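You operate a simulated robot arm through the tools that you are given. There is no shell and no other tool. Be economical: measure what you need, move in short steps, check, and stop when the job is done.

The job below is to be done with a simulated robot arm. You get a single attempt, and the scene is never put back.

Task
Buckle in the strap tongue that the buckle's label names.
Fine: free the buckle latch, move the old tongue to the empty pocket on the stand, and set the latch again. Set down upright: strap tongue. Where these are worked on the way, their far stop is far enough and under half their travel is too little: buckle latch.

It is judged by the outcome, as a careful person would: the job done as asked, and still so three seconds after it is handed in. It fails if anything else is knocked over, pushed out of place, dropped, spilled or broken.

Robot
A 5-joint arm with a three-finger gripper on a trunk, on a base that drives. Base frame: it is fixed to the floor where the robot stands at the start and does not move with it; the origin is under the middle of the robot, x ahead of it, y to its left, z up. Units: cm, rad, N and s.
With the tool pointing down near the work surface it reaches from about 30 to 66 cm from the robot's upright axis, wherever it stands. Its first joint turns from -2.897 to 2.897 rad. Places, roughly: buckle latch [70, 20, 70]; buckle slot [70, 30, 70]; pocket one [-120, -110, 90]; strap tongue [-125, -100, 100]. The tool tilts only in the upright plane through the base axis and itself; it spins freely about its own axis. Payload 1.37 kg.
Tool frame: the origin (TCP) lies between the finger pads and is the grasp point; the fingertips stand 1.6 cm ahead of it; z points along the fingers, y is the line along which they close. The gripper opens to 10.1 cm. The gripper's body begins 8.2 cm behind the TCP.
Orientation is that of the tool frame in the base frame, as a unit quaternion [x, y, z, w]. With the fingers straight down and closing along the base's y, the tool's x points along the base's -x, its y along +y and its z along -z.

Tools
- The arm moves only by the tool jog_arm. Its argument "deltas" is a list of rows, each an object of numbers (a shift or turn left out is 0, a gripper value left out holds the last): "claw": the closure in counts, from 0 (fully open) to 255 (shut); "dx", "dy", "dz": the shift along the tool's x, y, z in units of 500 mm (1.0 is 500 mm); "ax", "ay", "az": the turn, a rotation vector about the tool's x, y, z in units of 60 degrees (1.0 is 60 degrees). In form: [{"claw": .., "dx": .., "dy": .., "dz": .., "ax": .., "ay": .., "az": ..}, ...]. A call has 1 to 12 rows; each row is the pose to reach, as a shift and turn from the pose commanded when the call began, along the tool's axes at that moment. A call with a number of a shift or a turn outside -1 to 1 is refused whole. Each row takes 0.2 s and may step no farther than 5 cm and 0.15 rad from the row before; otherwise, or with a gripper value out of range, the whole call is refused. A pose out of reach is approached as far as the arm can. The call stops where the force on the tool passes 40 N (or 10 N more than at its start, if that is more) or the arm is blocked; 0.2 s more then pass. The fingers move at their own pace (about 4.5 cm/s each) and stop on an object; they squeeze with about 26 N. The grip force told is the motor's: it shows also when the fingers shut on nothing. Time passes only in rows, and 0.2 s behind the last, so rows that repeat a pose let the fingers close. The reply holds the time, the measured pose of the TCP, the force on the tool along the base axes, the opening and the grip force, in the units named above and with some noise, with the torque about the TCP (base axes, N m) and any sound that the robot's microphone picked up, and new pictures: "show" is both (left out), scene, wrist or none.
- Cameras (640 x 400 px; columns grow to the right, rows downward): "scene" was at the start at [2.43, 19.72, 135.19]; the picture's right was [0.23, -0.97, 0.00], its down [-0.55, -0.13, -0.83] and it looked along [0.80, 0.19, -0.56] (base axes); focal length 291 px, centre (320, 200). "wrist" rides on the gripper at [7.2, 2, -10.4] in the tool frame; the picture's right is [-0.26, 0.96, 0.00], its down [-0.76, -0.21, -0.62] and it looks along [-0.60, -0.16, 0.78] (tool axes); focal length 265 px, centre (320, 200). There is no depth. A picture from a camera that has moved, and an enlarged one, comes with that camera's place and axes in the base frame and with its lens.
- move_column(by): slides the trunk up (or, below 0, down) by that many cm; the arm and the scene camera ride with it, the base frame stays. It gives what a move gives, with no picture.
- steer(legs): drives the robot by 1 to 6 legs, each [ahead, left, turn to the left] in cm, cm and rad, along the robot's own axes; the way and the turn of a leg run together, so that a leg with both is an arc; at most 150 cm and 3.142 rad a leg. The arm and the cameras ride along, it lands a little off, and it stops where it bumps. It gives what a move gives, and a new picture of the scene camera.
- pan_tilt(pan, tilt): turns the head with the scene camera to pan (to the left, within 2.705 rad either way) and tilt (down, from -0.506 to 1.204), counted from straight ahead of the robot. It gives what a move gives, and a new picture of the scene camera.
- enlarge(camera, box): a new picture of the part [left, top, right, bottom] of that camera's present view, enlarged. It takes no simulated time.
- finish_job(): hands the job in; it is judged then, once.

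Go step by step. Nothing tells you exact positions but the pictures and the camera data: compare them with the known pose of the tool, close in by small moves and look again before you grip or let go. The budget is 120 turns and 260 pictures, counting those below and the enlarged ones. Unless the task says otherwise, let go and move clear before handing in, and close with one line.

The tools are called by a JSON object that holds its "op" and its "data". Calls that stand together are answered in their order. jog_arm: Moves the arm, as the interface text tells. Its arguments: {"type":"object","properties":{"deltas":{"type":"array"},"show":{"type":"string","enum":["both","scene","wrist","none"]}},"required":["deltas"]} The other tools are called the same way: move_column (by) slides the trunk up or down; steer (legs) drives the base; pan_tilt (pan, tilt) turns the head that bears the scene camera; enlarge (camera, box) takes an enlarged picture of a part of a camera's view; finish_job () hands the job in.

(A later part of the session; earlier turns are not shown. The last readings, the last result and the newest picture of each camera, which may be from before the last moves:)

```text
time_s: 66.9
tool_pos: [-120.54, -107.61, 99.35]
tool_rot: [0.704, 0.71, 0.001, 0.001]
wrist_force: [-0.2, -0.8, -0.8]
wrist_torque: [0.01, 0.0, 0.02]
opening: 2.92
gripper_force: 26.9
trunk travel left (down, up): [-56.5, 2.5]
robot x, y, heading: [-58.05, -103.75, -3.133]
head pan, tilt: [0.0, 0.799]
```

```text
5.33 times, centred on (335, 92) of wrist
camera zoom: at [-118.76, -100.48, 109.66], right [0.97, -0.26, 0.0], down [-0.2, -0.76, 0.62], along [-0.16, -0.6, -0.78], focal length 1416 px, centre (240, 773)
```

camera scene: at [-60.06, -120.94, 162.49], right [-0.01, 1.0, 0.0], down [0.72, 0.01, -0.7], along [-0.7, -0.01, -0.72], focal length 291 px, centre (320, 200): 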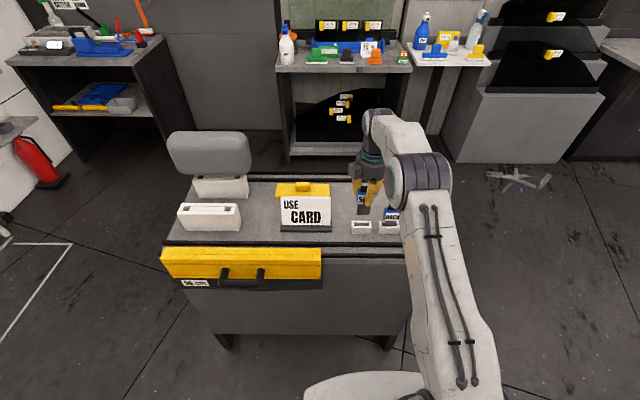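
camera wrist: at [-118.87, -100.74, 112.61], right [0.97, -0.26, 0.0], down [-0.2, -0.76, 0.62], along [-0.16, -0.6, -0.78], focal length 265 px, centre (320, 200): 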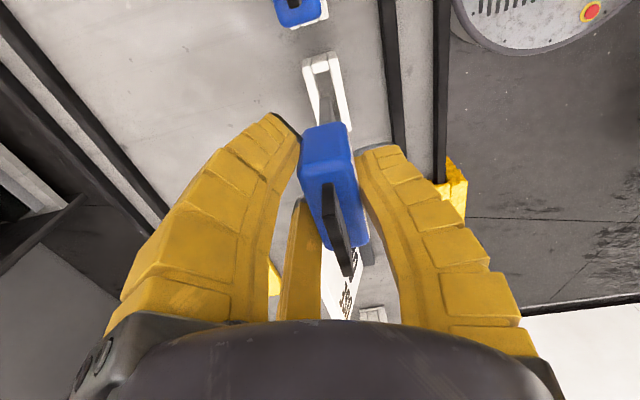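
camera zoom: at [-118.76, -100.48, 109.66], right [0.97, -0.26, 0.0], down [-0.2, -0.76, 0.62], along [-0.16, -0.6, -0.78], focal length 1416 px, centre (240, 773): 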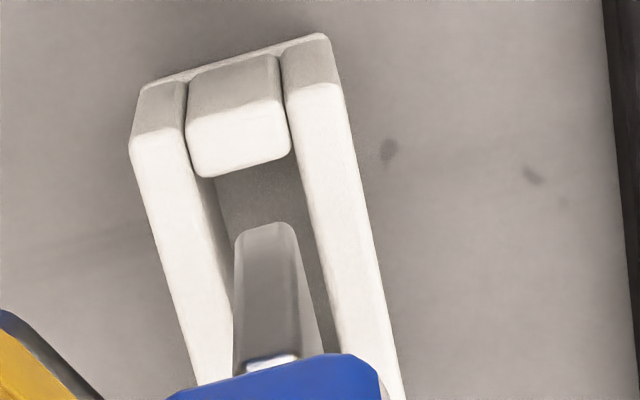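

{"op": "jog_arm", "data": {"deltas": [{"dx": -0.004, "dy": -0.003}, {"dx": -0.004, "dy": -0.003, "dz": 0.012}, {"dx": -0.004, "dy": -0.003, "dz": 0.024}, {"dx": -0.004, "dy": -0.003, "dz": 0.036}], "show": "none"}}

{"op": "enlarge", "data": {"camera": "wrist", "box": [300, 55, 370, 130]}}

{"op": "enlarge", "data": {"camera": "scene", "box": [355, 208, 387, 232]}}

```text
time_s: 67.9
tool_pos: [-120.73, -107.98, 97.55]
tool_rot: [0.705, 0.709, 0.001, 0.002]
wrist_force: [0.3, 0.2, -1.2]
wrist_torque: [0.0, 0.0, -0.01]
opening: 2.92
gripper_force: 25.7
trunk travel left (down, up): [-56.5, 2.5]
robot x, y, heading: [-57.94, -103.4, -3.133]
head pan, tilt: [0.0, 0.799]
```

```text
5.33 times, centred on (335, 92) of wrist
camera zoom: at [-118.87, -100.72, 107.92], right [0.97, -0.26, 0.0], down [-0.2, -0.76, 0.62], along [-0.16, -0.6, -0.78], focal length 1416 px, centre (240, 773)
```

zoom: 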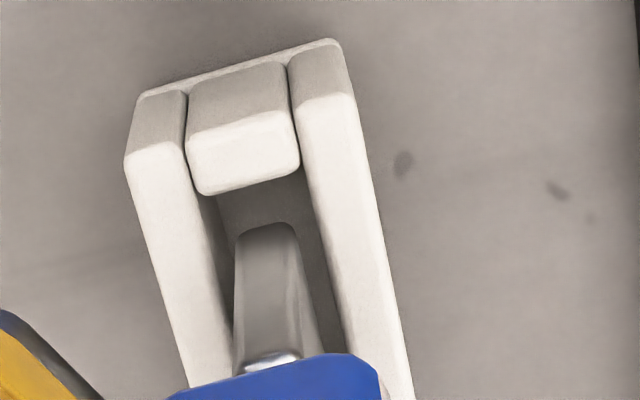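

```text
16.00 times, centred on (371, 220) of scene
camera zoom: at [-60.0, -120.94, 162.49], right [-0.01, 1.0, 0.0], down [0.72, 0.01, -0.7], along [-0.7, -0.01, -0.72], focal length 4659 px, centre (-496, -120)
```

zoom: 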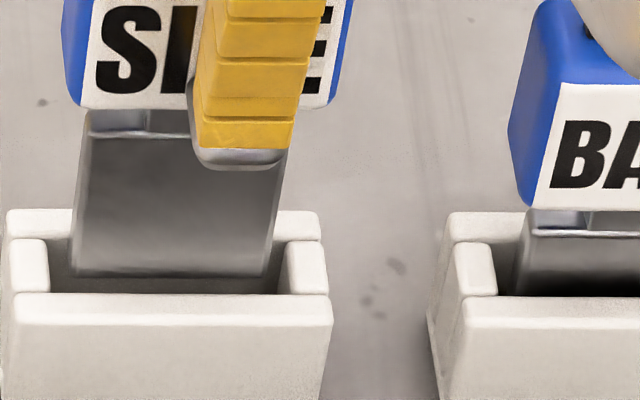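

The plate is entering centrally. Continue down.

{"op": "jog_arm", "data": {"deltas": [{"dz": 0.012}, {"dz": 0.024}, {"dz": 0.036}, {"dz": 0.048}], "show": "none"}}

{"op": "enlarge", "data": {"camera": "scene", "box": [345, 190, 405, 240]}}

```text
time_s: 68.9
tool_pos: [-120.66, -107.9, 95.15]
tool_rot: [0.704, 0.71, 0.001, 0.002]
wrist_force: [0.5, -0.1, -0.4]
wrist_torque: [-0.06, -0.02, 0.0]
opening: 2.95
gripper_force: 26.2
trunk travel left (down, up): [-56.5, 2.5]
robot x, y, heading: [-57.86, -103.32, -3.128]
head pan, tilt: [0.0, 0.799]
```

```text
8.00 times, centred on (375, 215) of scene
camera zoom: at [-60.0, -120.94, 162.49], right [-0.01, 1.0, 0.0], down [0.72, 0.01, -0.7], along [-0.7, -0.01, -0.72], focal length 2329 px, centre (-120, 80)
```

zoom: 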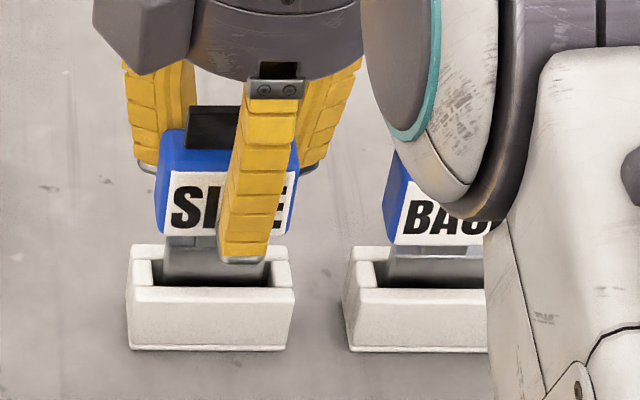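

{"op": "jog_arm", "data": {"deltas": [{"dz": 0.004}, {"dz": 0.008}, {"dz": 0.011}], "show": "none"}}

{"op": "enlarge", "data": {"camera": "scene", "box": [345, 190, 405, 240]}}

```text
time_s: 69.7
tool_pos: [-120.69, -107.84, 94.61]
tool_rot: [0.704, 0.71, 0.001, 0.002]
wrist_force: [0.2, 0.3, 1.7]
wrist_torque: [0.0, -0.02, 0.03]
opening: 2.92
gripper_force: 26.1
trunk travel left (down, up): [-56.5, 2.5]
robot x, y, heading: [-57.97, -103.4, -3.132]
head pan, tilt: [0.0, 0.799]
```

```text
8.00 times, centred on (375, 215) of scene
camera zoom: at [-59.96, -120.92, 162.49], right [-0.01, 1.0, 0.0], down [0.72, 0.01, -0.7], along [-0.7, -0.01, -0.72], focal length 2329 px, centre (-120, 80)
```

zoom: 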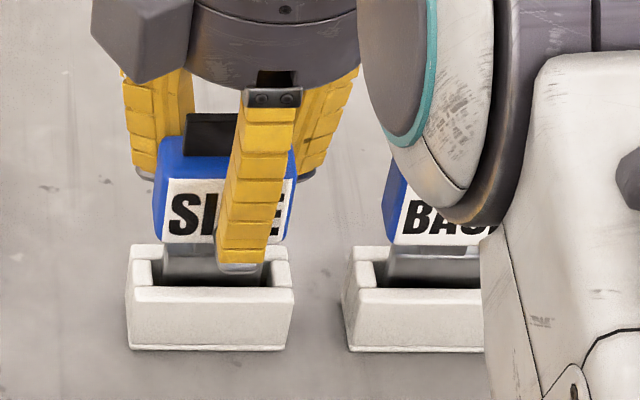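

{"op": "jog_arm", "data": {"deltas": [{"dz": 0.003}, {"dz": 0.004, "claw": 190}, {"dz": 0.004, "claw": 155}, {"dz": 0.004}, {"dz": 0.004}], "show": "wrist"}}

{"op": "enlarge", "data": {"camera": "scene", "box": [345, 190, 405, 240]}}

```text
time_s: 70.9
tool_pos: [-120.66, -107.8, 94.45]
tool_rot: [0.704, 0.71, 0.001, 0.001]
wrist_force: [1.0, 0.3, 0.2]
wrist_torque: [0.04, 0.03, -0.02]
opening: 4.4
gripper_force: 3.0
trunk travel left (down, up): [-56.5, 2.5]
robot x, y, heading: [-57.6, -103.44, -3.132]
head pan, tilt: [0.0, 0.799]
camera wrist: at [-118.87, -100.71, 104.77], right [0.97, -0.26, 0.0], down [-0.2, -0.76, 0.62], along [-0.16, -0.6, -0.78], focal length 265 px, centre (320, 200)
```

wrist: 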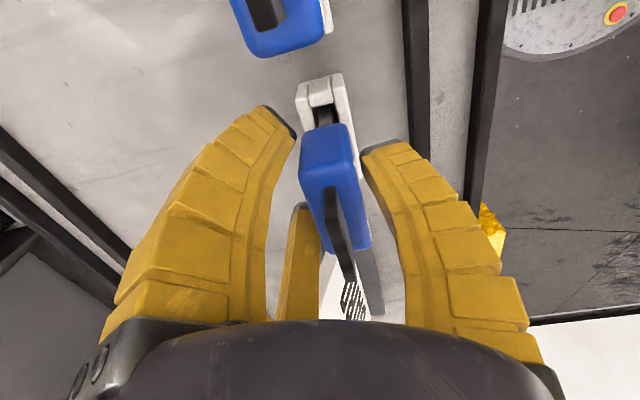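

```text
8.00 times, centred on (375, 215) of scene
camera zoom: at [-59.97, -120.93, 162.49], right [-0.01, 1.0, 0.0], down [0.72, 0.01, -0.7], along [-0.7, -0.01, -0.72], focal length 2329 px, centre (-120, 80)
```

zoom: 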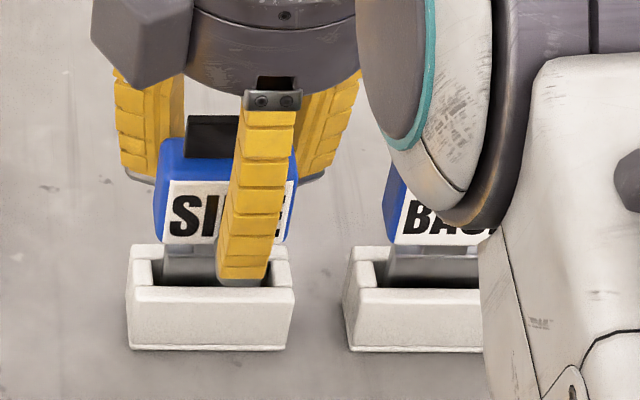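

SIDE is seated upright in pocket one and released. Rise, shift to above BACK.

{"op": "jog_arm", "data": {"deltas": [{"dz": -0.03}, {"dz": -0.08}, {"dz": -0.15}, {"dz": -0.18, "claw": 140}, {"dz": -0.18, "dx": 0.09}, {"dz": -0.18, "dx": 0.176}, {"dz": -0.18, "dx": 0.176}]}}

{"op": "enlarge", "data": {"camera": "wrist", "box": [220, 20, 420, 220]}}

{"op": "enlarge", "data": {"camera": "scene", "box": [335, 150, 435, 250]}}

```text
time_s: 72.5
tool_pos: [-120.83, -99.12, 103.3]
tool_rot: [0.705, 0.709, 0.001, 0.0]
wrist_force: [0.5, 1.9, 0.8]
wrist_torque: [0.0, -0.01, 0.02]
opening: 4.96
gripper_force: 3.3
trunk travel left (down, up): [-56.5, 2.5]
robot x, y, heading: [-57.94, -103.75, -3.129]
head pan, tilt: [0.0, 0.799]
camera scene: at [-59.97, -120.96, 162.48], right [-0.01, 1.0, 0.0], down [0.72, 0.01, -0.7], along [-0.7, -0.01, -0.72], focal length 291 px, centre (320, 200)
camera wrist: at [-119.06, -91.92, 113.77], right [0.97, -0.26, 0.0], down [-0.2, -0.76, 0.62], along [-0.16, -0.6, -0.78], focal length 265 px, centre (320, 200)
```

scene: 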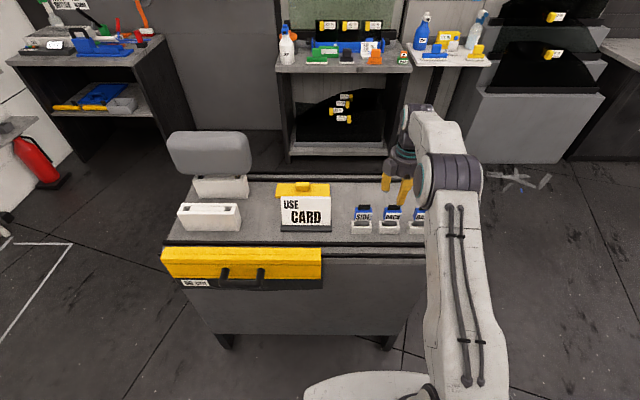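
wrist: 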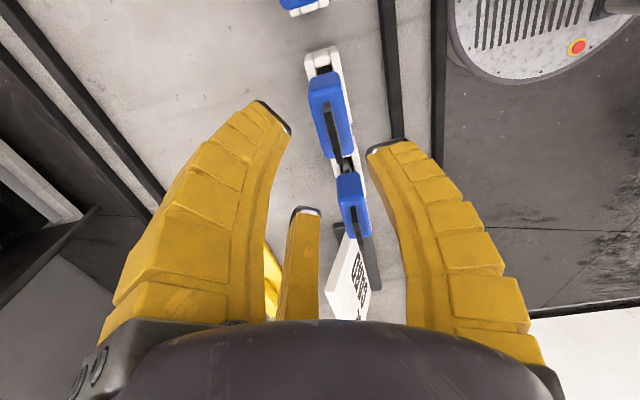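

```text
2.00 times, centred on (320, 120) of wrist
camera zoom: at [-119.06, -91.92, 113.77], right [0.97, -0.26, 0.0], down [-0.2, -0.76, 0.62], along [-0.16, -0.6, -0.78], focal length 531 px, centre (320, 360)
```

zoom: 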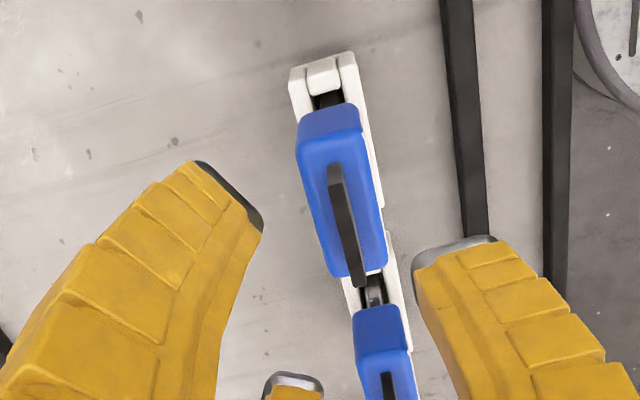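

```text
4.00 times, centred on (385, 200) of scene
camera zoom: at [-59.97, -120.96, 162.48], right [-0.01, 1.0, 0.0], down [0.72, 0.01, -0.7], along [-0.7, -0.01, -0.72], focal length 1165 px, centre (60, 200)
```

zoom: 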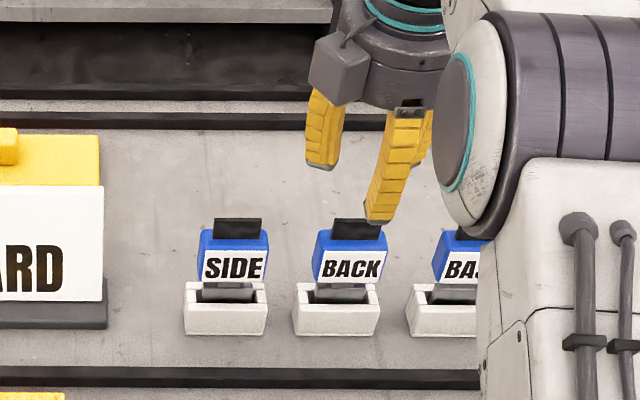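

{"op": "jog_arm", "data": {"deltas": [{"dz": 0.05}, {"dz": 0.1}, {"dz": 0.14}, {"dz": 0.177}], "show": "none"}}

{"op": "enlarge", "data": {"camera": "wrist", "box": [230, 60, 430, 260]}}

{"op": "enlarge", "data": {"camera": "scene", "box": [345, 170, 425, 240]}}

```text
time_s: 73.5
tool_pos: [-120.7, -99.16, 94.68]
tool_rot: [0.705, 0.71, 0.001, 0.001]
wrist_force: [-0.5, 0.5, -0.2]
wrist_torque: [-0.01, 0.01, 0.03]
opening: 4.97
gripper_force: 3.3
trunk travel left (down, up): [-56.5, 2.5]
robot x, y, heading: [-57.77, -103.44, -3.13]
head pan, tilt: [0.0, 0.799]
```

```text
2.00 times, centred on (330, 160) of wrist
camera zoom: at [-118.89, -91.97, 104.98], right [0.97, -0.26, 0.0], down [-0.2, -0.76, 0.62], along [-0.16, -0.6, -0.78], focal length 531 px, centre (300, 280)
```

zoom: 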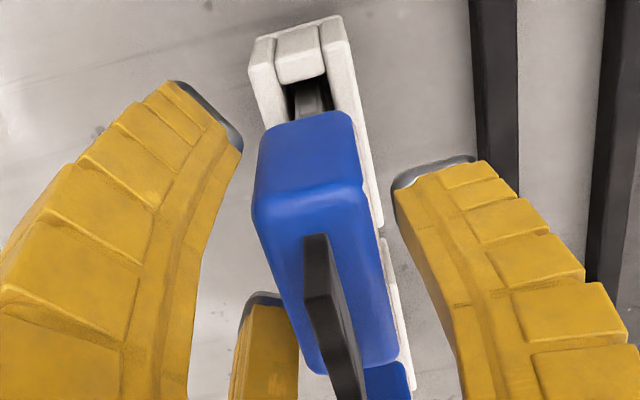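

```text
5.71 times, centred on (385, 205) of scene
camera zoom: at [-60.0, -120.94, 162.49], right [-0.01, 1.0, 0.0], down [0.72, 0.01, -0.7], along [-0.7, -0.01, -0.72], focal length 1664 px, centre (-51, 171)
```

zoom: 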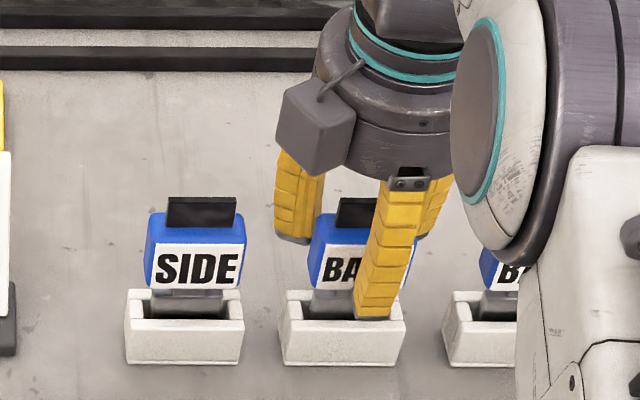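

Same relation as with SIDE. Close and lift.

{"op": "jog_arm", "data": {"deltas": [{"claw": 175}, {"claw": 175}, {"claw": 175}, {"claw": 240}, {"claw": 240}, {"claw": 240}, {"claw": 240}], "show": "none"}}

{"op": "jog_arm", "data": {"deltas": [{"dz": -0.03}, {"dz": -0.06}, {"dz": -0.12}, {"dz": -0.18}, {"dz": -0.22}]}}

{"op": "enlarge", "data": {"camera": "scene", "box": [335, 150, 435, 250]}}

```text
time_s: 75.1
tool_pos: [-120.66, -99.17, 94.63]
tool_rot: [0.705, 0.709, 0.0, 0.0]
wrist_force: [1.8, 0.8, 6.1]
wrist_torque: [-0.01, -0.17, -0.01]
opening: 3.17
gripper_force: 26.2
trunk travel left (down, up): [-56.5, 2.5]
robot x, y, heading: [-57.85, -103.46, -3.131]
head pan, tilt: [0.0, 0.799]
```

```text
time_s: 76.3
tool_pos: [-120.73, -99.23, 105.58]
tool_rot: [0.705, 0.709, 0.001, 0.001]
wrist_force: [0.8, -0.2, -1.2]
wrist_torque: [-0.02, 0.02, -0.01]
opening: 3.06
gripper_force: 26.0
trunk travel left (down, up): [-56.5, 2.5]
robot x, y, heading: [-58.02, -103.82, -3.132]
head pan, tilt: [0.0, 0.799]
camera scene: at [-59.96, -120.93, 162.48], right [-0.01, 1.0, 0.0], down [0.72, 0.01, -0.7], along [-0.7, -0.01, -0.72], focal length 291 px, centre (320, 200)
camera wrist: at [-118.91, -92.0, 116.03], right [0.97, -0.26, 0.0], down [-0.2, -0.76, 0.62], along [-0.16, -0.6, -0.78], focal length 265 px, centre (320, 200)
```

scene: 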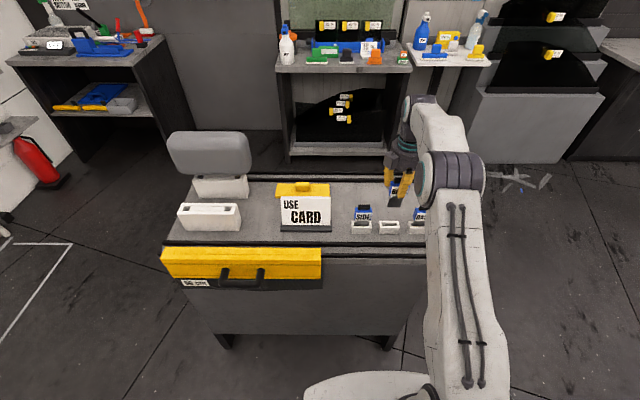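
wrist: 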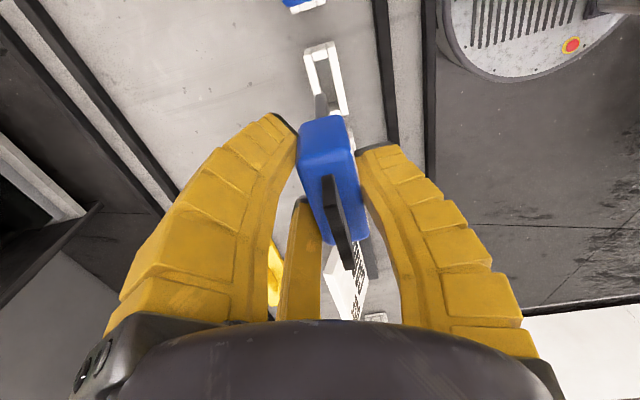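

```text
4.00 times, centred on (385, 200) of scene
camera zoom: at [-59.96, -120.93, 162.48], right [-0.01, 1.0, 0.0], down [0.72, 0.01, -0.7], along [-0.7, -0.01, -0.72], focal length 1165 px, centre (60, 200)
```

zoom: 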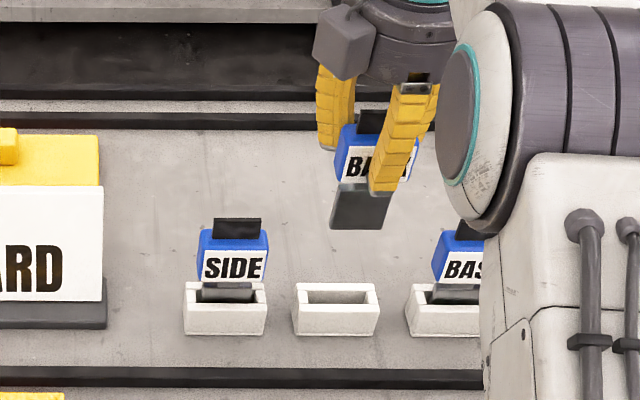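

BACK is in hand. Retract and drive the same way back.

{"op": "jog_arm", "data": {"deltas": [{"dy": 0.08}, {"dy": 0.16}, {"dy": 0.24}, {"dy": 0.32}, {"dy": 0.4}, {"dy": 0.46}], "show": "none"}}

{"op": "steer", "data": {"legs": [[-20, 0, 0], [0, 0, 1.571], [-115.5, 0, 0], [0, 0, 1.56]]}}

{"op": "move_column", "data": {"by": -20}}

{"op": "pan_tilt", "data": {"pan": 0.15, "tilt": 0.7}}

```text
time_s: 77.7
tool_pos: [-97.63, -98.79, 105.71]
tool_rot: [0.705, 0.71, 0.0, -0.001]
wrist_force: [0.4, -0.6, -0.4]
wrist_torque: [-0.02, -0.01, 0.02]
opening: 3.04
gripper_force: 26.0
trunk travel left (down, up): [-56.5, 2.5]
robot x, y, heading: [-58.01, -103.78, -3.131]
head pan, tilt: [0.0, 0.799]
```

```text
time_s: 88.7
tool_pos: [-42.68, -27.24, 105.7]
tool_rot: [-0.005, 1.0, 0.001, 0.0]
wrist_force: [-0.3, 0.5, -1.7]
wrist_torque: [-0.03, -0.03, 0.01]
opening: 2.94
gripper_force: 26.0
trunk travel left (down, up): [-56.5, 2.5]
robot x, y, heading: [-38.17, 12.62, -1.557]
head pan, tilt: [0.0, 0.799]
stopped in leg 3: the robot was blocked; the commanded pose is now the measured one
camera scene: at [-20.64, 10.94, 162.49], right [-1.0, -0.01, 0.0], down [-0.01, 0.72, -0.7], along [0.01, -0.7, -0.72], focal length 291 px, centre (320, 200)
```

scene: 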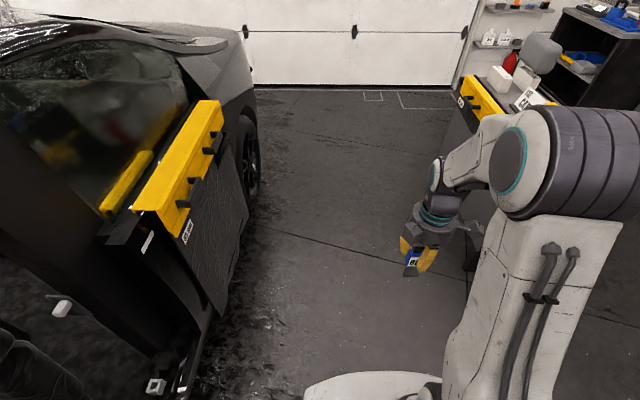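

```text
time_s: 90.9
tool_pos: [-42.69, -27.23, 85.54]
tool_rot: [-0.005, 1.0, 0.001, 0.0]
wrist_force: [-0.1, 0.0, -1.0]
wrist_torque: [-0.05, 0.01, 0.0]
opening: 2.95
gripper_force: 26.5
trunk travel left (down, up): [-36.5, 22.5]
robot x, y, heading: [-38.23, 12.79, -1.556]
head pan, tilt: [0.0, 0.799]
```

```text
time_s: 91.6
tool_pos: [-42.56, -27.21, 85.55]
tool_rot: [-0.006, 1.0, 0.0, 0.0]
wrist_force: [0.0, -0.5, -1.3]
wrist_torque: [-0.02, -0.02, -0.01]
opening: 2.93
gripper_force: 26.2
trunk travel left (down, up): [-36.5, 22.5]
robot x, y, heading: [-38.59, 12.99, -1.559]
head pan, tilt: [0.15, 0.7]
camera scene: at [-19.37, 10.63, 143.31], right [-0.99, -0.16, 0.0], down [-0.1, 0.64, -0.76], along [0.12, -0.75, -0.64], focal length 291 px, centre (320, 200)
```

scene: 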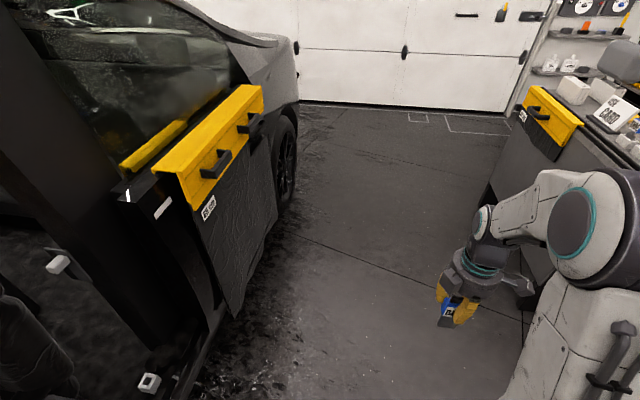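

The rear just touched the open door; I'll move off it before turning.

{"op": "steer", "data": {"legs": [[14, 0, 0], [0, 0, 1.557]]}}

{"op": "pan_tilt", "data": {"pan": 0.9, "tilt": 0.7}}

```text
time_s: 96.8
tool_pos: [2.03, -5.6, 85.64]
tool_rot: [0.714, -0.701, -0.001, 0.0]
wrist_force: [-1.2, 0.3, -0.9]
wrist_torque: [-0.01, 0.04, 0.0]
opening: 2.91
gripper_force: 25.7
trunk travel left (down, up): [-36.5, 22.5]
robot x, y, heading: [-38.15, -1.43, 0.021]
head pan, tilt: [0.15, 0.7]
camera scene: at [-35.99, 17.61, 143.31], right [0.17, -0.99, 0.0], down [-0.63, -0.11, -0.76], along [0.75, 0.13, -0.64], focal length 291 px, centre (320, 200)
```

scene: 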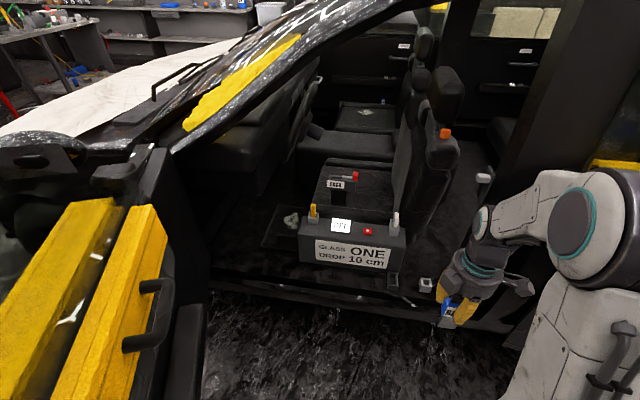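

```text
time_s: 97.9
tool_pos: [1.95, -5.61, 85.66]
tool_rot: [0.713, -0.701, -0.001, 0.0]
wrist_force: [-0.1, 1.2, -0.3]
wrist_torque: [0.03, -0.01, -0.02]
opening: 2.93
gripper_force: 26.3
trunk travel left (down, up): [-36.5, 22.5]
robot x, y, heading: [-37.87, -1.43, 0.021]
head pan, tilt: [0.901, 0.7]
camera scene: at [-39.22, 22.93, 143.31], right [0.8, -0.61, 0.0], down [-0.39, -0.51, -0.76], along [0.46, 0.61, -0.64], focal length 291 px, centre (320, 200)
```

scene: 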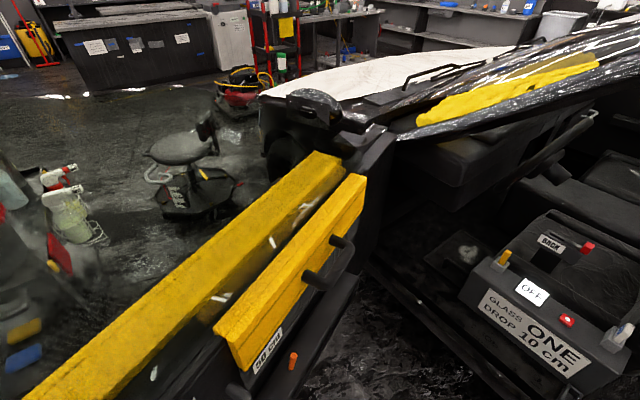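

{"op": "move_column", "data": {"by": -4}}

{"op": "jog_arm", "data": {"deltas": [{"dz": -0.04}, {"dz": -0.08}], "show": "none"}}

{"op": "steer", "data": {"legs": [[0, 0, -0.021], [0, 13.3, 0], [42, 0, 0]]}}

{"op": "pan_tilt", "data": {"pan": 0.15, "tilt": 0.9}}

```text
time_s: 98.7
tool_pos: [2.0, -5.65, 81.71]
tool_rot: [0.712, -0.702, -0.001, 0.0]
wrist_force: [0.3, 0.0, 0.0]
wrist_torque: [0.0, 0.02, -0.04]
opening: 2.91
gripper_force: 25.8
trunk travel left (down, up): [-32.5, 26.5]
robot x, y, heading: [-37.94, -1.5, 0.019]
head pan, tilt: [0.901, 0.7]
```

```text
time_s: 99.3
tool_pos: [2.0, -5.54, 85.76]
tool_rot: [0.714, -0.7, -0.001, 0.0]
wrist_force: [0.0, 0.7, -0.2]
wrist_torque: [-0.01, 0.01, -0.02]
opening: 2.9
gripper_force: 26.0
trunk travel left (down, up): [-32.5, 26.5]
robot x, y, heading: [-37.79, -1.43, 0.021]
head pan, tilt: [0.901, 0.7]
```

```text
time_s: 103.2
tool_pos: [44.88, 6.64, 85.84]
tool_rot: [-0.705, 0.709, 0.001, -0.001]
wrist_force: [-0.4, 0.3, -0.3]
wrist_torque: [0.02, -0.01, -0.01]
opening: 2.93
gripper_force: 26.1
trunk travel left (down, up): [-32.5, 26.5]
robot x, y, heading: [4.96, 11.61, -0.002]
head pan, tilt: [0.901, 0.7]
camera scene: at [4.28, 36.26, 139.31], right [0.78, -0.62, 0.0], down [-0.4, -0.5, -0.76], along [0.48, 0.6, -0.64], focal length 291 px, centre (320, 200)
```

scene: 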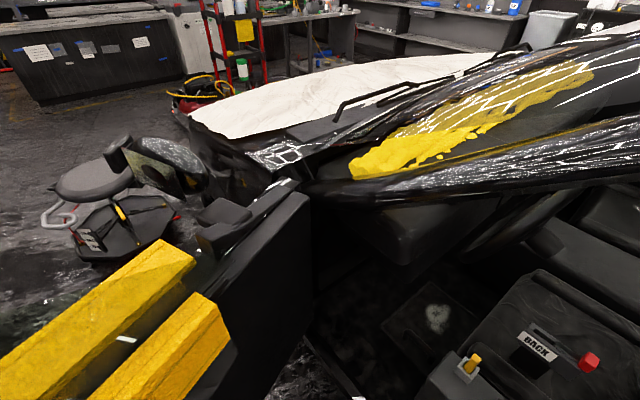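

```text
time_s: 104.3
tool_pos: [44.86, 6.69, 85.59]
tool_rot: [-0.705, 0.709, 0.0, -0.001]
wrist_force: [0.6, 0.0, -1.6]
wrist_torque: [0.03, 0.0, -0.03]
opening: 2.91
gripper_force: 25.8
trunk travel left (down, up): [-32.5, 26.5]
robot x, y, heading: [4.9, 12.13, -0.002]
head pan, tilt: [0.15, 0.901]
camera scene: at [6.44, 30.73, 137.7], right [0.15, -0.99, 0.0], down [-0.78, -0.11, -0.62], along [0.61, 0.09, -0.78], focal length 291 px, centre (320, 200)
```

scene: 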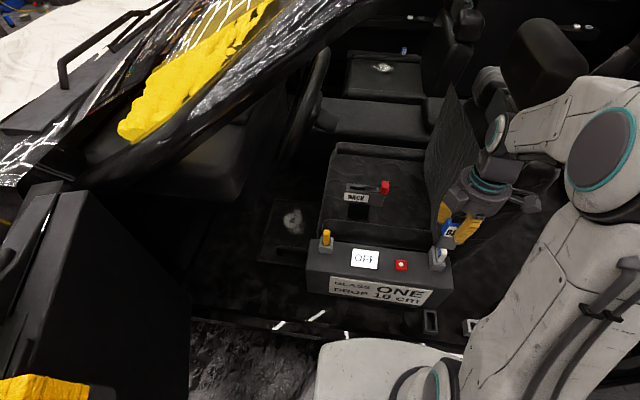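

Base is back in place. Bring the tongue over the slot at about (66.2, 27.6).

{"op": "jog_arm", "data": {"deltas": [{"dx": -0.06, "dy": -0.05}, {"dx": -0.12, "dy": -0.1}, {"dx": -0.18, "dy": -0.16}, {"dx": -0.24, "dy": -0.22}, {"dx": -0.3, "dy": -0.28}, {"dx": -0.36, "dy": -0.34}, {"dx": -0.4, "dy": -0.4}, {"dx": -0.418, "dy": -0.42}, {"dx": -0.418, "dy": -0.42}]}}

{"op": "enlarge", "data": {"camera": "scene", "box": [335, 130, 415, 210]}}

{"op": "enlarge", "data": {"camera": "wrist", "box": [250, 40, 390, 150]}}

```text
time_s: 106.3
tool_pos: [65.98, 27.41, 85.7]
tool_rot: [-0.705, 0.709, 0.001, -0.002]
wrist_force: [1.0, 0.6, -0.4]
wrist_torque: [-0.02, 0.03, 0.0]
opening: 2.92
gripper_force: 25.4
trunk travel left (down, up): [-32.5, 26.5]
robot x, y, heading: [5.22, 11.97, -0.006]
head pan, tilt: [0.15, 0.901]
camera scene: at [6.45, 30.74, 137.69], right [0.15, -0.99, 0.0], down [-0.78, -0.11, -0.62], along [0.61, 0.09, -0.78], focal length 291 px, centre (320, 200)
camera wrist: at [63.87, 20.19, 96.09], right [-0.96, 0.27, 0.0], down [0.22, 0.76, 0.62], along [0.17, 0.6, -0.79], focal length 265 px, centre (320, 200)
```

scene: 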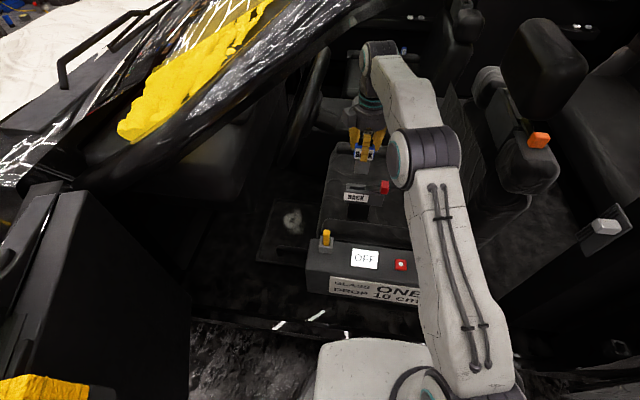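
wrist: 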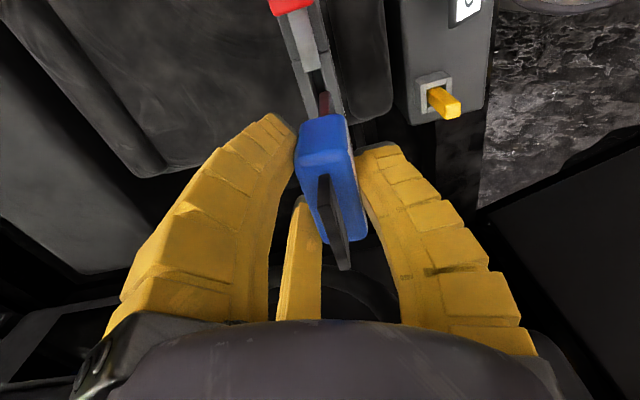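

```text
5.00 times, centred on (375, 170) of scene
camera zoom: at [6.45, 30.74, 137.69], right [0.15, -0.99, 0.0], down [-0.78, -0.11, -0.62], along [0.61, 0.09, -0.78], focal length 1456 px, centre (45, 350)
```

zoom: 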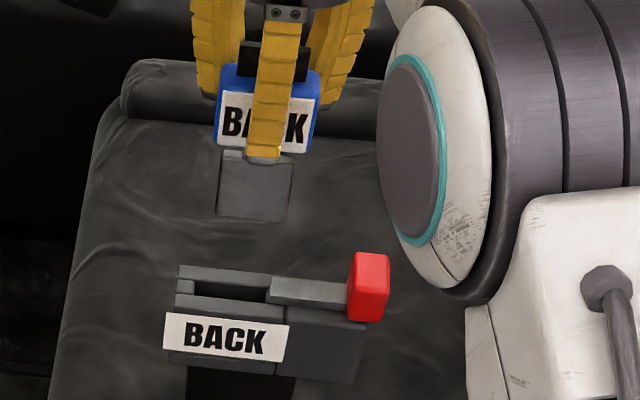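

```text
3.64 times, centred on (320, 95) of wrist
camera zoom: at [63.87, 20.19, 96.09], right [-0.96, 0.27, 0.0], down [0.22, 0.76, 0.62], along [0.17, 0.6, -0.79], focal length 965 px, centre (320, 582)
```

zoom: 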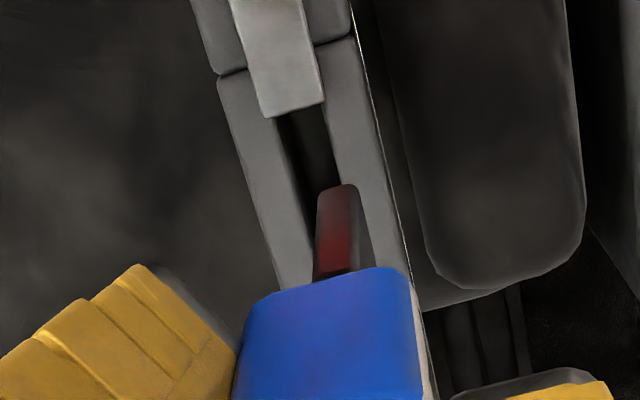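

{"op": "jog_arm", "data": {"deltas": [{"dx": -0.002, "dy": -0.002, "dz": 0.05}, {"dx": -0.002, "dy": -0.002, "dz": 0.1}], "show": "none"}}

{"op": "enlarge", "data": {"camera": "scene", "box": [348, 165, 388, 195]}}

{"op": "enlarge", "data": {"camera": "wrist", "box": [290, 50, 370, 140]}}

```text
time_s: 106.9
tool_pos: [65.81, 27.68, 80.73]
tool_rot: [-0.705, 0.709, 0.001, 0.0]
wrist_force: [0.0, 0.5, -1.0]
wrist_torque: [0.0, 0.0, -0.02]
opening: 2.91
gripper_force: 25.9
trunk travel left (down, up): [-32.5, 26.5]
robot x, y, heading: [4.77, 12.05, -0.004]
head pan, tilt: [0.15, 0.901]
```

```text
13.33 times, centred on (368, 180) of scene
camera zoom: at [6.46, 30.74, 137.69], right [0.15, -0.99, 0.0], down [-0.78, -0.11, -0.62], along [0.61, 0.09, -0.78], focal length 3882 px, centre (-320, 467)
```

zoom: 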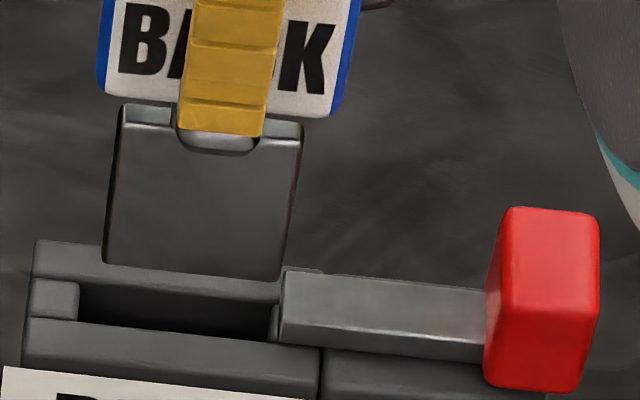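

```text
4.44 times, centred on (330, 95) of wrist
camera zoom: at [63.78, 20.41, 91.08], right [-0.96, 0.27, 0.0], down [0.21, 0.76, 0.62], along [0.17, 0.6, -0.78], focal length 1180 px, centre (276, 667)
```

zoom: 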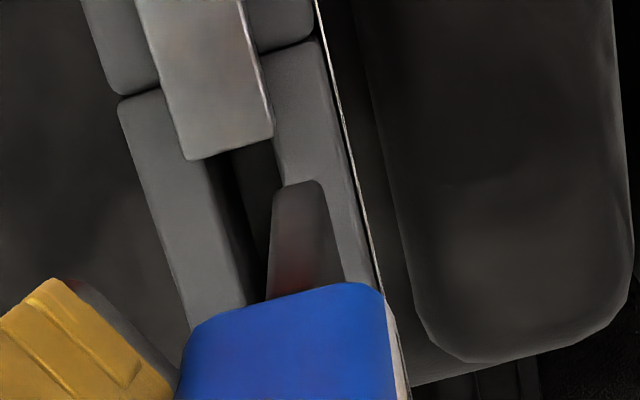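

Visually the plate needs about +1 cm in x and +0.3 cm in y before entering the slot.

{"op": "jog_arm", "data": {"deltas": [{"dx": -0.006, "dy": -0.019}, {"dx": -0.006, "dy": -0.019, "dz": 0.02}], "show": "none"}}

{"op": "enlarge", "data": {"camera": "scene", "box": [348, 165, 388, 195]}}

{"op": "enlarge", "data": {"camera": "wrist", "box": [290, 50, 370, 140]}}

```text
time_s: 107.5
tool_pos: [67.02, 27.91, 79.79]
tool_rot: [-0.705, 0.709, 0.001, -0.001]
wrist_force: [0.1, -0.1, -1.1]
wrist_torque: [0.02, 0.01, 0.0]
opening: 2.94
gripper_force: 26.3
trunk travel left (down, up): [-32.5, 26.5]
robot x, y, heading: [5.01, 12.03, -0.006]
head pan, tilt: [0.15, 0.901]
```

```text
13.33 times, centred on (368, 180) of scene
camera zoom: at [6.46, 30.74, 137.69], right [0.15, -0.99, 0.0], down [-0.78, -0.11, -0.62], along [0.61, 0.09, -0.78], focal length 3882 px, centre (-320, 467)
```

zoom: 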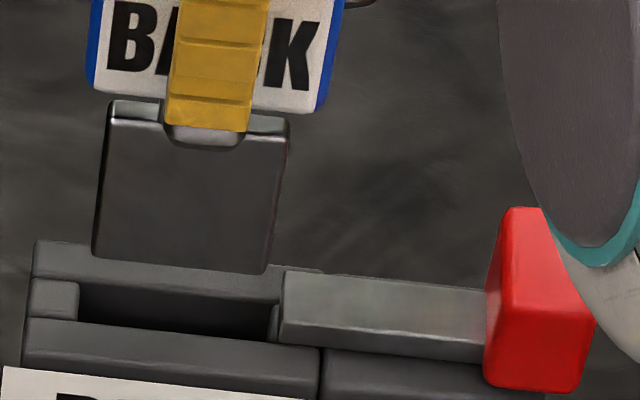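

```text
4.44 times, centred on (330, 95) of wrist
camera zoom: at [64.92, 20.64, 89.99], right [-0.96, 0.27, 0.0], down [0.21, 0.75, 0.62], along [0.17, 0.6, -0.78], focal length 1180 px, centre (276, 667)
```

zoom: 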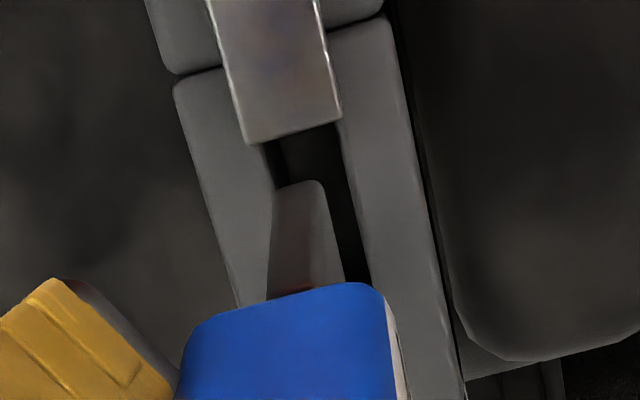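

Now aligned in both views. Lower slowly.

{"op": "jog_arm", "data": {"deltas": [{"dy": 0.002, "dz": 0.012}, {"dy": 0.002, "dz": 0.024}, {"dy": 0.002, "dz": 0.036}, {"dy": 0.002, "dz": 0.048}], "show": "none"}}

{"op": "enlarge", "data": {"camera": "scene", "box": [348, 165, 388, 195]}}

{"op": "enlarge", "data": {"camera": "wrist", "box": [290, 50, 370, 140]}}

```text
time_s: 108.5
tool_pos: [66.9, 27.91, 77.28]
tool_rot: [-0.704, 0.71, 0.001, 0.0]
wrist_force: [-0.3, -0.4, -0.3]
wrist_torque: [0.03, -0.01, 0.02]
opening: 2.91
gripper_force: 26.4
trunk travel left (down, up): [-32.5, 26.5]
robot x, y, heading: [5.4, 12.0, -0.007]
head pan, tilt: [0.15, 0.901]
```

```text
13.33 times, centred on (368, 180) of scene
camera zoom: at [6.45, 30.73, 137.69], right [0.15, -0.99, 0.0], down [-0.78, -0.11, -0.62], along [0.61, 0.09, -0.78], focal length 3882 px, centre (-320, 467)
```

zoom: 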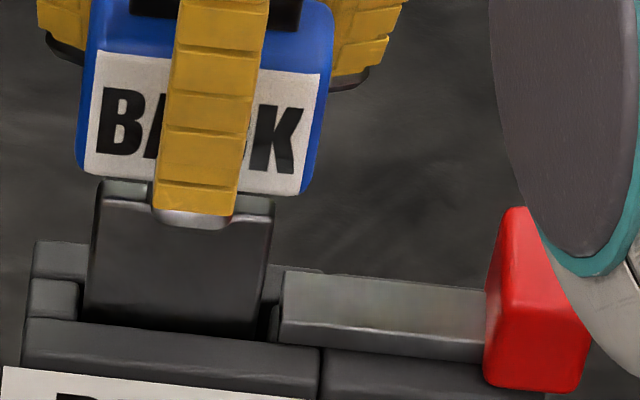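

```text
4.44 times, centred on (330, 95) of wrist
camera zoom: at [64.79, 20.65, 87.54], right [-0.96, 0.27, 0.0], down [0.21, 0.76, 0.62], along [0.17, 0.6, -0.78], focal length 1180 px, centre (276, 667)
```

zoom: 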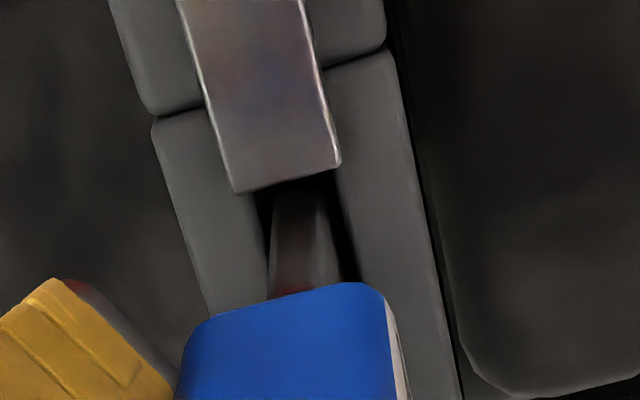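

The plate is in the slot. Continue to the seat.

{"op": "jog_arm", "data": {"deltas": [{"dz": 0.012}, {"dz": 0.024}, {"dz": 0.036}, {"dz": 0.048}, {"dz": 0.058}, {"dz": 0.066}], "show": "none"}}

{"op": "enlarge", "data": {"camera": "scene", "box": [345, 155, 395, 195]}}

```text
time_s: 109.9
tool_pos: [66.9, 27.86, 74.01]
tool_rot: [-0.705, 0.71, 0.001, -0.001]
wrist_force: [0.3, 0.7, -0.7]
wrist_torque: [-0.04, 0.0, -0.01]
opening: 2.93
gripper_force: 25.9
trunk travel left (down, up): [-32.5, 26.5]
robot x, y, heading: [5.33, 12.05, 0.003]
head pan, tilt: [0.15, 0.901]
```

```text
10.00 times, centred on (370, 175) of scene
camera zoom: at [6.45, 30.73, 137.69], right [0.15, -0.99, 0.0], down [-0.78, -0.11, -0.62], along [0.61, 0.09, -0.78], focal length 2912 px, centre (-180, 450)
```

zoom: 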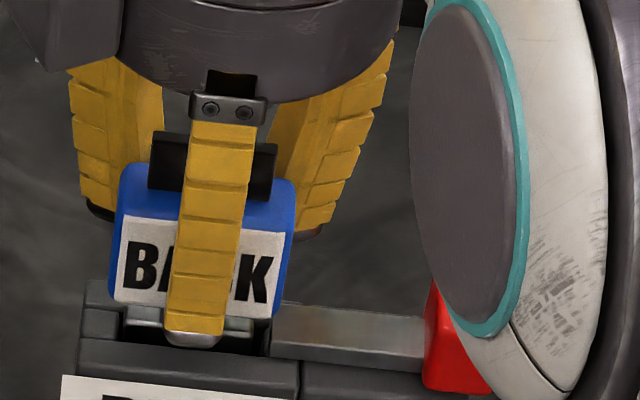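

{"op": "jog_arm", "data": {"deltas": [{"dz": 0.005}, {"dz": 0.01}, {"dz": 0.014}, {"dz": 0.017}], "show": "none"}}

{"op": "enlarge", "data": {"camera": "scene", "box": [345, 155, 395, 195]}}

```text
time_s: 110.9
tool_pos: [67.07, 27.81, 73.36]
tool_rot: [-0.704, 0.71, -0.001, 0.002]
wrist_force: [-1.2, 0.1, 22.4]
wrist_torque: [-0.07, 0.17, 0.03]
opening: 2.91
gripper_force: 25.6
trunk travel left (down, up): [-32.5, 26.5]
robot x, y, heading: [5.17, 11.65, -0.002]
head pan, tilt: [0.15, 0.901]
```

```text
10.00 times, centred on (370, 175) of scene
camera zoom: at [6.19, 30.66, 137.74], right [0.15, -0.99, 0.0], down [-0.77, -0.11, -0.62], along [0.62, 0.09, -0.78], focal length 2912 px, centre (-180, 450)
```

zoom: 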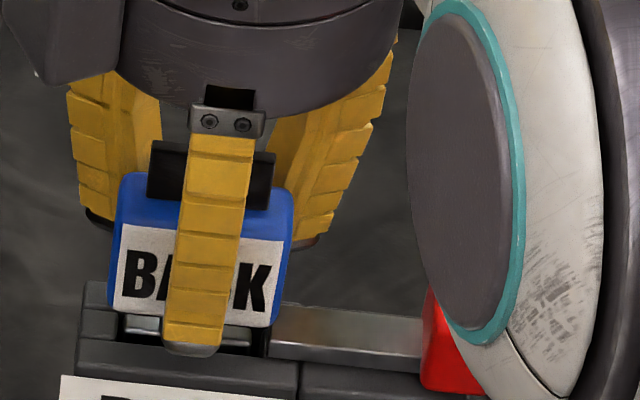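

Bottomed at 73.4 as expected. Release and rise.

{"op": "jog_arm", "data": {"deltas": [{"dz": -0.003}, {"dz": -0.003, "claw": 190}, {"dz": -0.003, "claw": 155}, {"dz": -0.003}, {"dz": -0.003}], "show": "none"}}

{"op": "jog_arm", "data": {"deltas": [{"dz": -0.03}, {"dz": -0.08}, {"dz": -0.15}, {"dz": -0.18}], "show": "none"}}

{"op": "enlarge", "data": {"camera": "scene", "box": [345, 155, 395, 195]}}

{"op": "enlarge", "data": {"camera": "wrist", "box": [240, 0, 400, 180]}}

```text
time_s: 112.1
tool_pos: [66.95, 27.76, 73.07]
tool_rot: [-0.704, 0.71, 0.0, -0.002]
wrist_force: [0.1, 0.4, -0.2]
wrist_torque: [-0.02, -0.02, -0.03]
opening: 4.4
gripper_force: 3.5
trunk travel left (down, up): [-32.5, 26.5]
robot x, y, heading: [5.36, 12.24, -0.003]
head pan, tilt: [0.15, 0.901]
```

```text
time_s: 113.1
tool_pos: [66.88, 27.81, 82.05]
tool_rot: [-0.705, 0.71, 0.001, 0.0]
wrist_force: [-0.1, 0.4, 0.1]
wrist_torque: [-0.03, 0.01, -0.04]
opening: 4.36
gripper_force: 3.5
trunk travel left (down, up): [-32.5, 26.5]
robot x, y, heading: [5.1, 11.73, -0.001]
head pan, tilt: [0.15, 0.901]
```

```text
10.00 times, centred on (370, 175) of scene
camera zoom: at [6.43, 30.73, 137.69], right [0.15, -0.99, 0.0], down [-0.78, -0.11, -0.62], along [0.61, 0.09, -0.78], focal length 2912 px, centre (-180, 450)
```

zoom: 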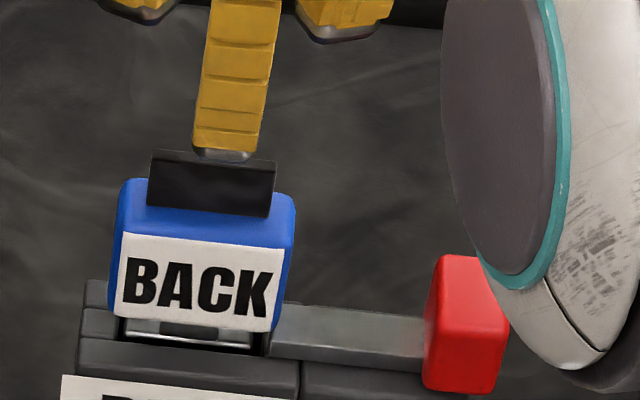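

```text
2.22 times, centred on (320, 90) of wrist
camera zoom: at [64.77, 20.59, 92.55], right [-0.96, 0.27, 0.0], down [0.21, 0.75, 0.62], along [0.17, 0.6, -0.78], focal length 590 px, centre (320, 444)
```

zoom: 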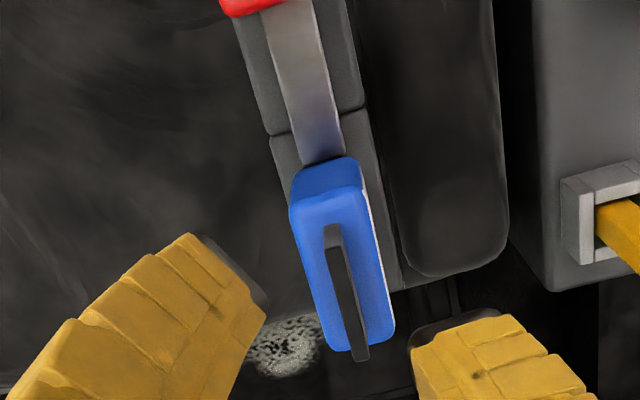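

BACK is seated. Now move above the red knob to set the latch.

{"op": "jog_arm", "data": {"deltas": [{"dx": 0.08, "dy": 0.003}, {"dx": 0.158, "dy": 0.006}, {"dx": 0.158, "dy": 0.006}], "show": "none"}}

{"op": "enlarge", "data": {"camera": "wrist", "box": [240, 40, 440, 240]}}

{"op": "enlarge", "data": {"camera": "scene", "box": [345, 135, 425, 205]}}

```text
time_s: 113.9
tool_pos: [66.57, 19.88, 82.27]
tool_rot: [-0.705, 0.709, 0.001, 0.0]
wrist_force: [-0.9, 0.1, 0.1]
wrist_torque: [0.02, 0.02, -0.02]
opening: 4.38
gripper_force: 3.4
trunk travel left (down, up): [-32.5, 26.5]
robot x, y, heading: [4.76, 11.09, -0.004]
head pan, tilt: [0.15, 0.901]
```

```text
2.00 times, centred on (340, 140) of wrist
camera zoom: at [64.48, 12.65, 92.58], right [-0.96, 0.27, 0.0], down [0.21, 0.75, 0.62], along [0.17, 0.6, -0.78], focal length 531 px, centre (280, 320)
```

zoom: 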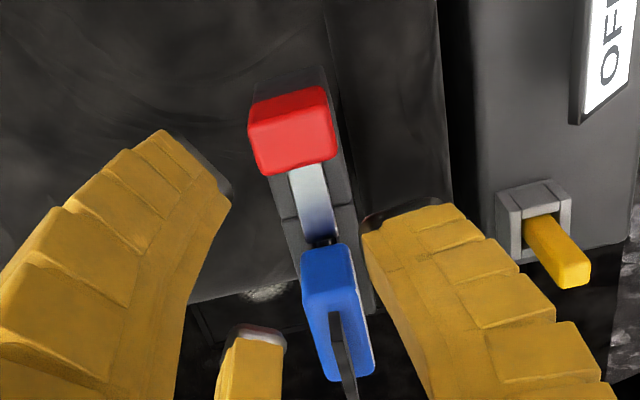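

```text
5.71 times, centred on (385, 170) of scene
camera zoom: at [6.43, 30.71, 137.7], right [0.15, -0.99, 0.0], down [-0.78, -0.11, -0.62], along [0.61, 0.09, -0.78], focal length 1664 px, centre (-51, 371)
```

zoom: 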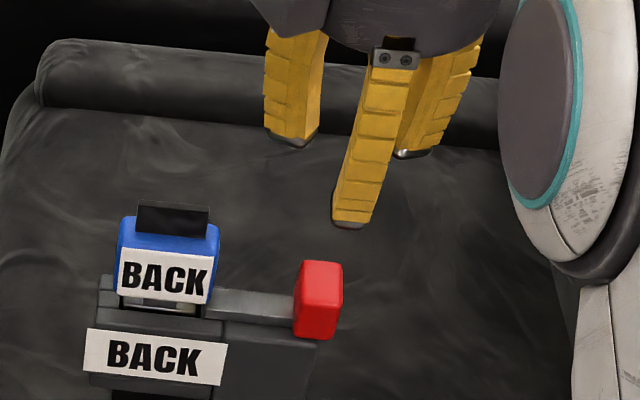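

{"op": "jog_arm", "data": {"deltas": [{"dx": 0.003, "dy": 0.009, "dz": 0.07}, {"dx": 0.003, "dy": 0.009, "dz": 0.14}, {"dx": 0.003, "dy": 0.009, "dz": 0.165}], "show": "none"}}

{"op": "enlarge", "data": {"camera": "wrist", "box": [240, 60, 440, 260]}}

```text
time_s: 114.7
tool_pos: [66.08, 19.83, 73.99]
tool_rot: [-0.705, 0.71, 0.001, -0.001]
wrist_force: [-0.5, -1.3, 0.2]
wrist_torque: [0.01, -0.01, 0.01]
opening: 4.38
gripper_force: 3.2
trunk travel left (down, up): [-32.5, 26.5]
robot x, y, heading: [5.07, 12.12, -0.006]
head pan, tilt: [0.15, 0.901]
```

```text
2.00 times, centred on (340, 160) of wrist
camera zoom: at [63.99, 12.6, 84.24], right [-0.96, 0.27, 0.0], down [0.21, 0.75, 0.62], along [0.17, 0.6, -0.78], focal length 531 px, centre (280, 280)
```

zoom: 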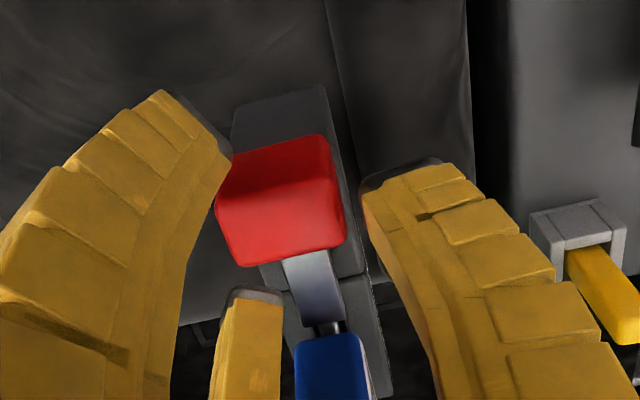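

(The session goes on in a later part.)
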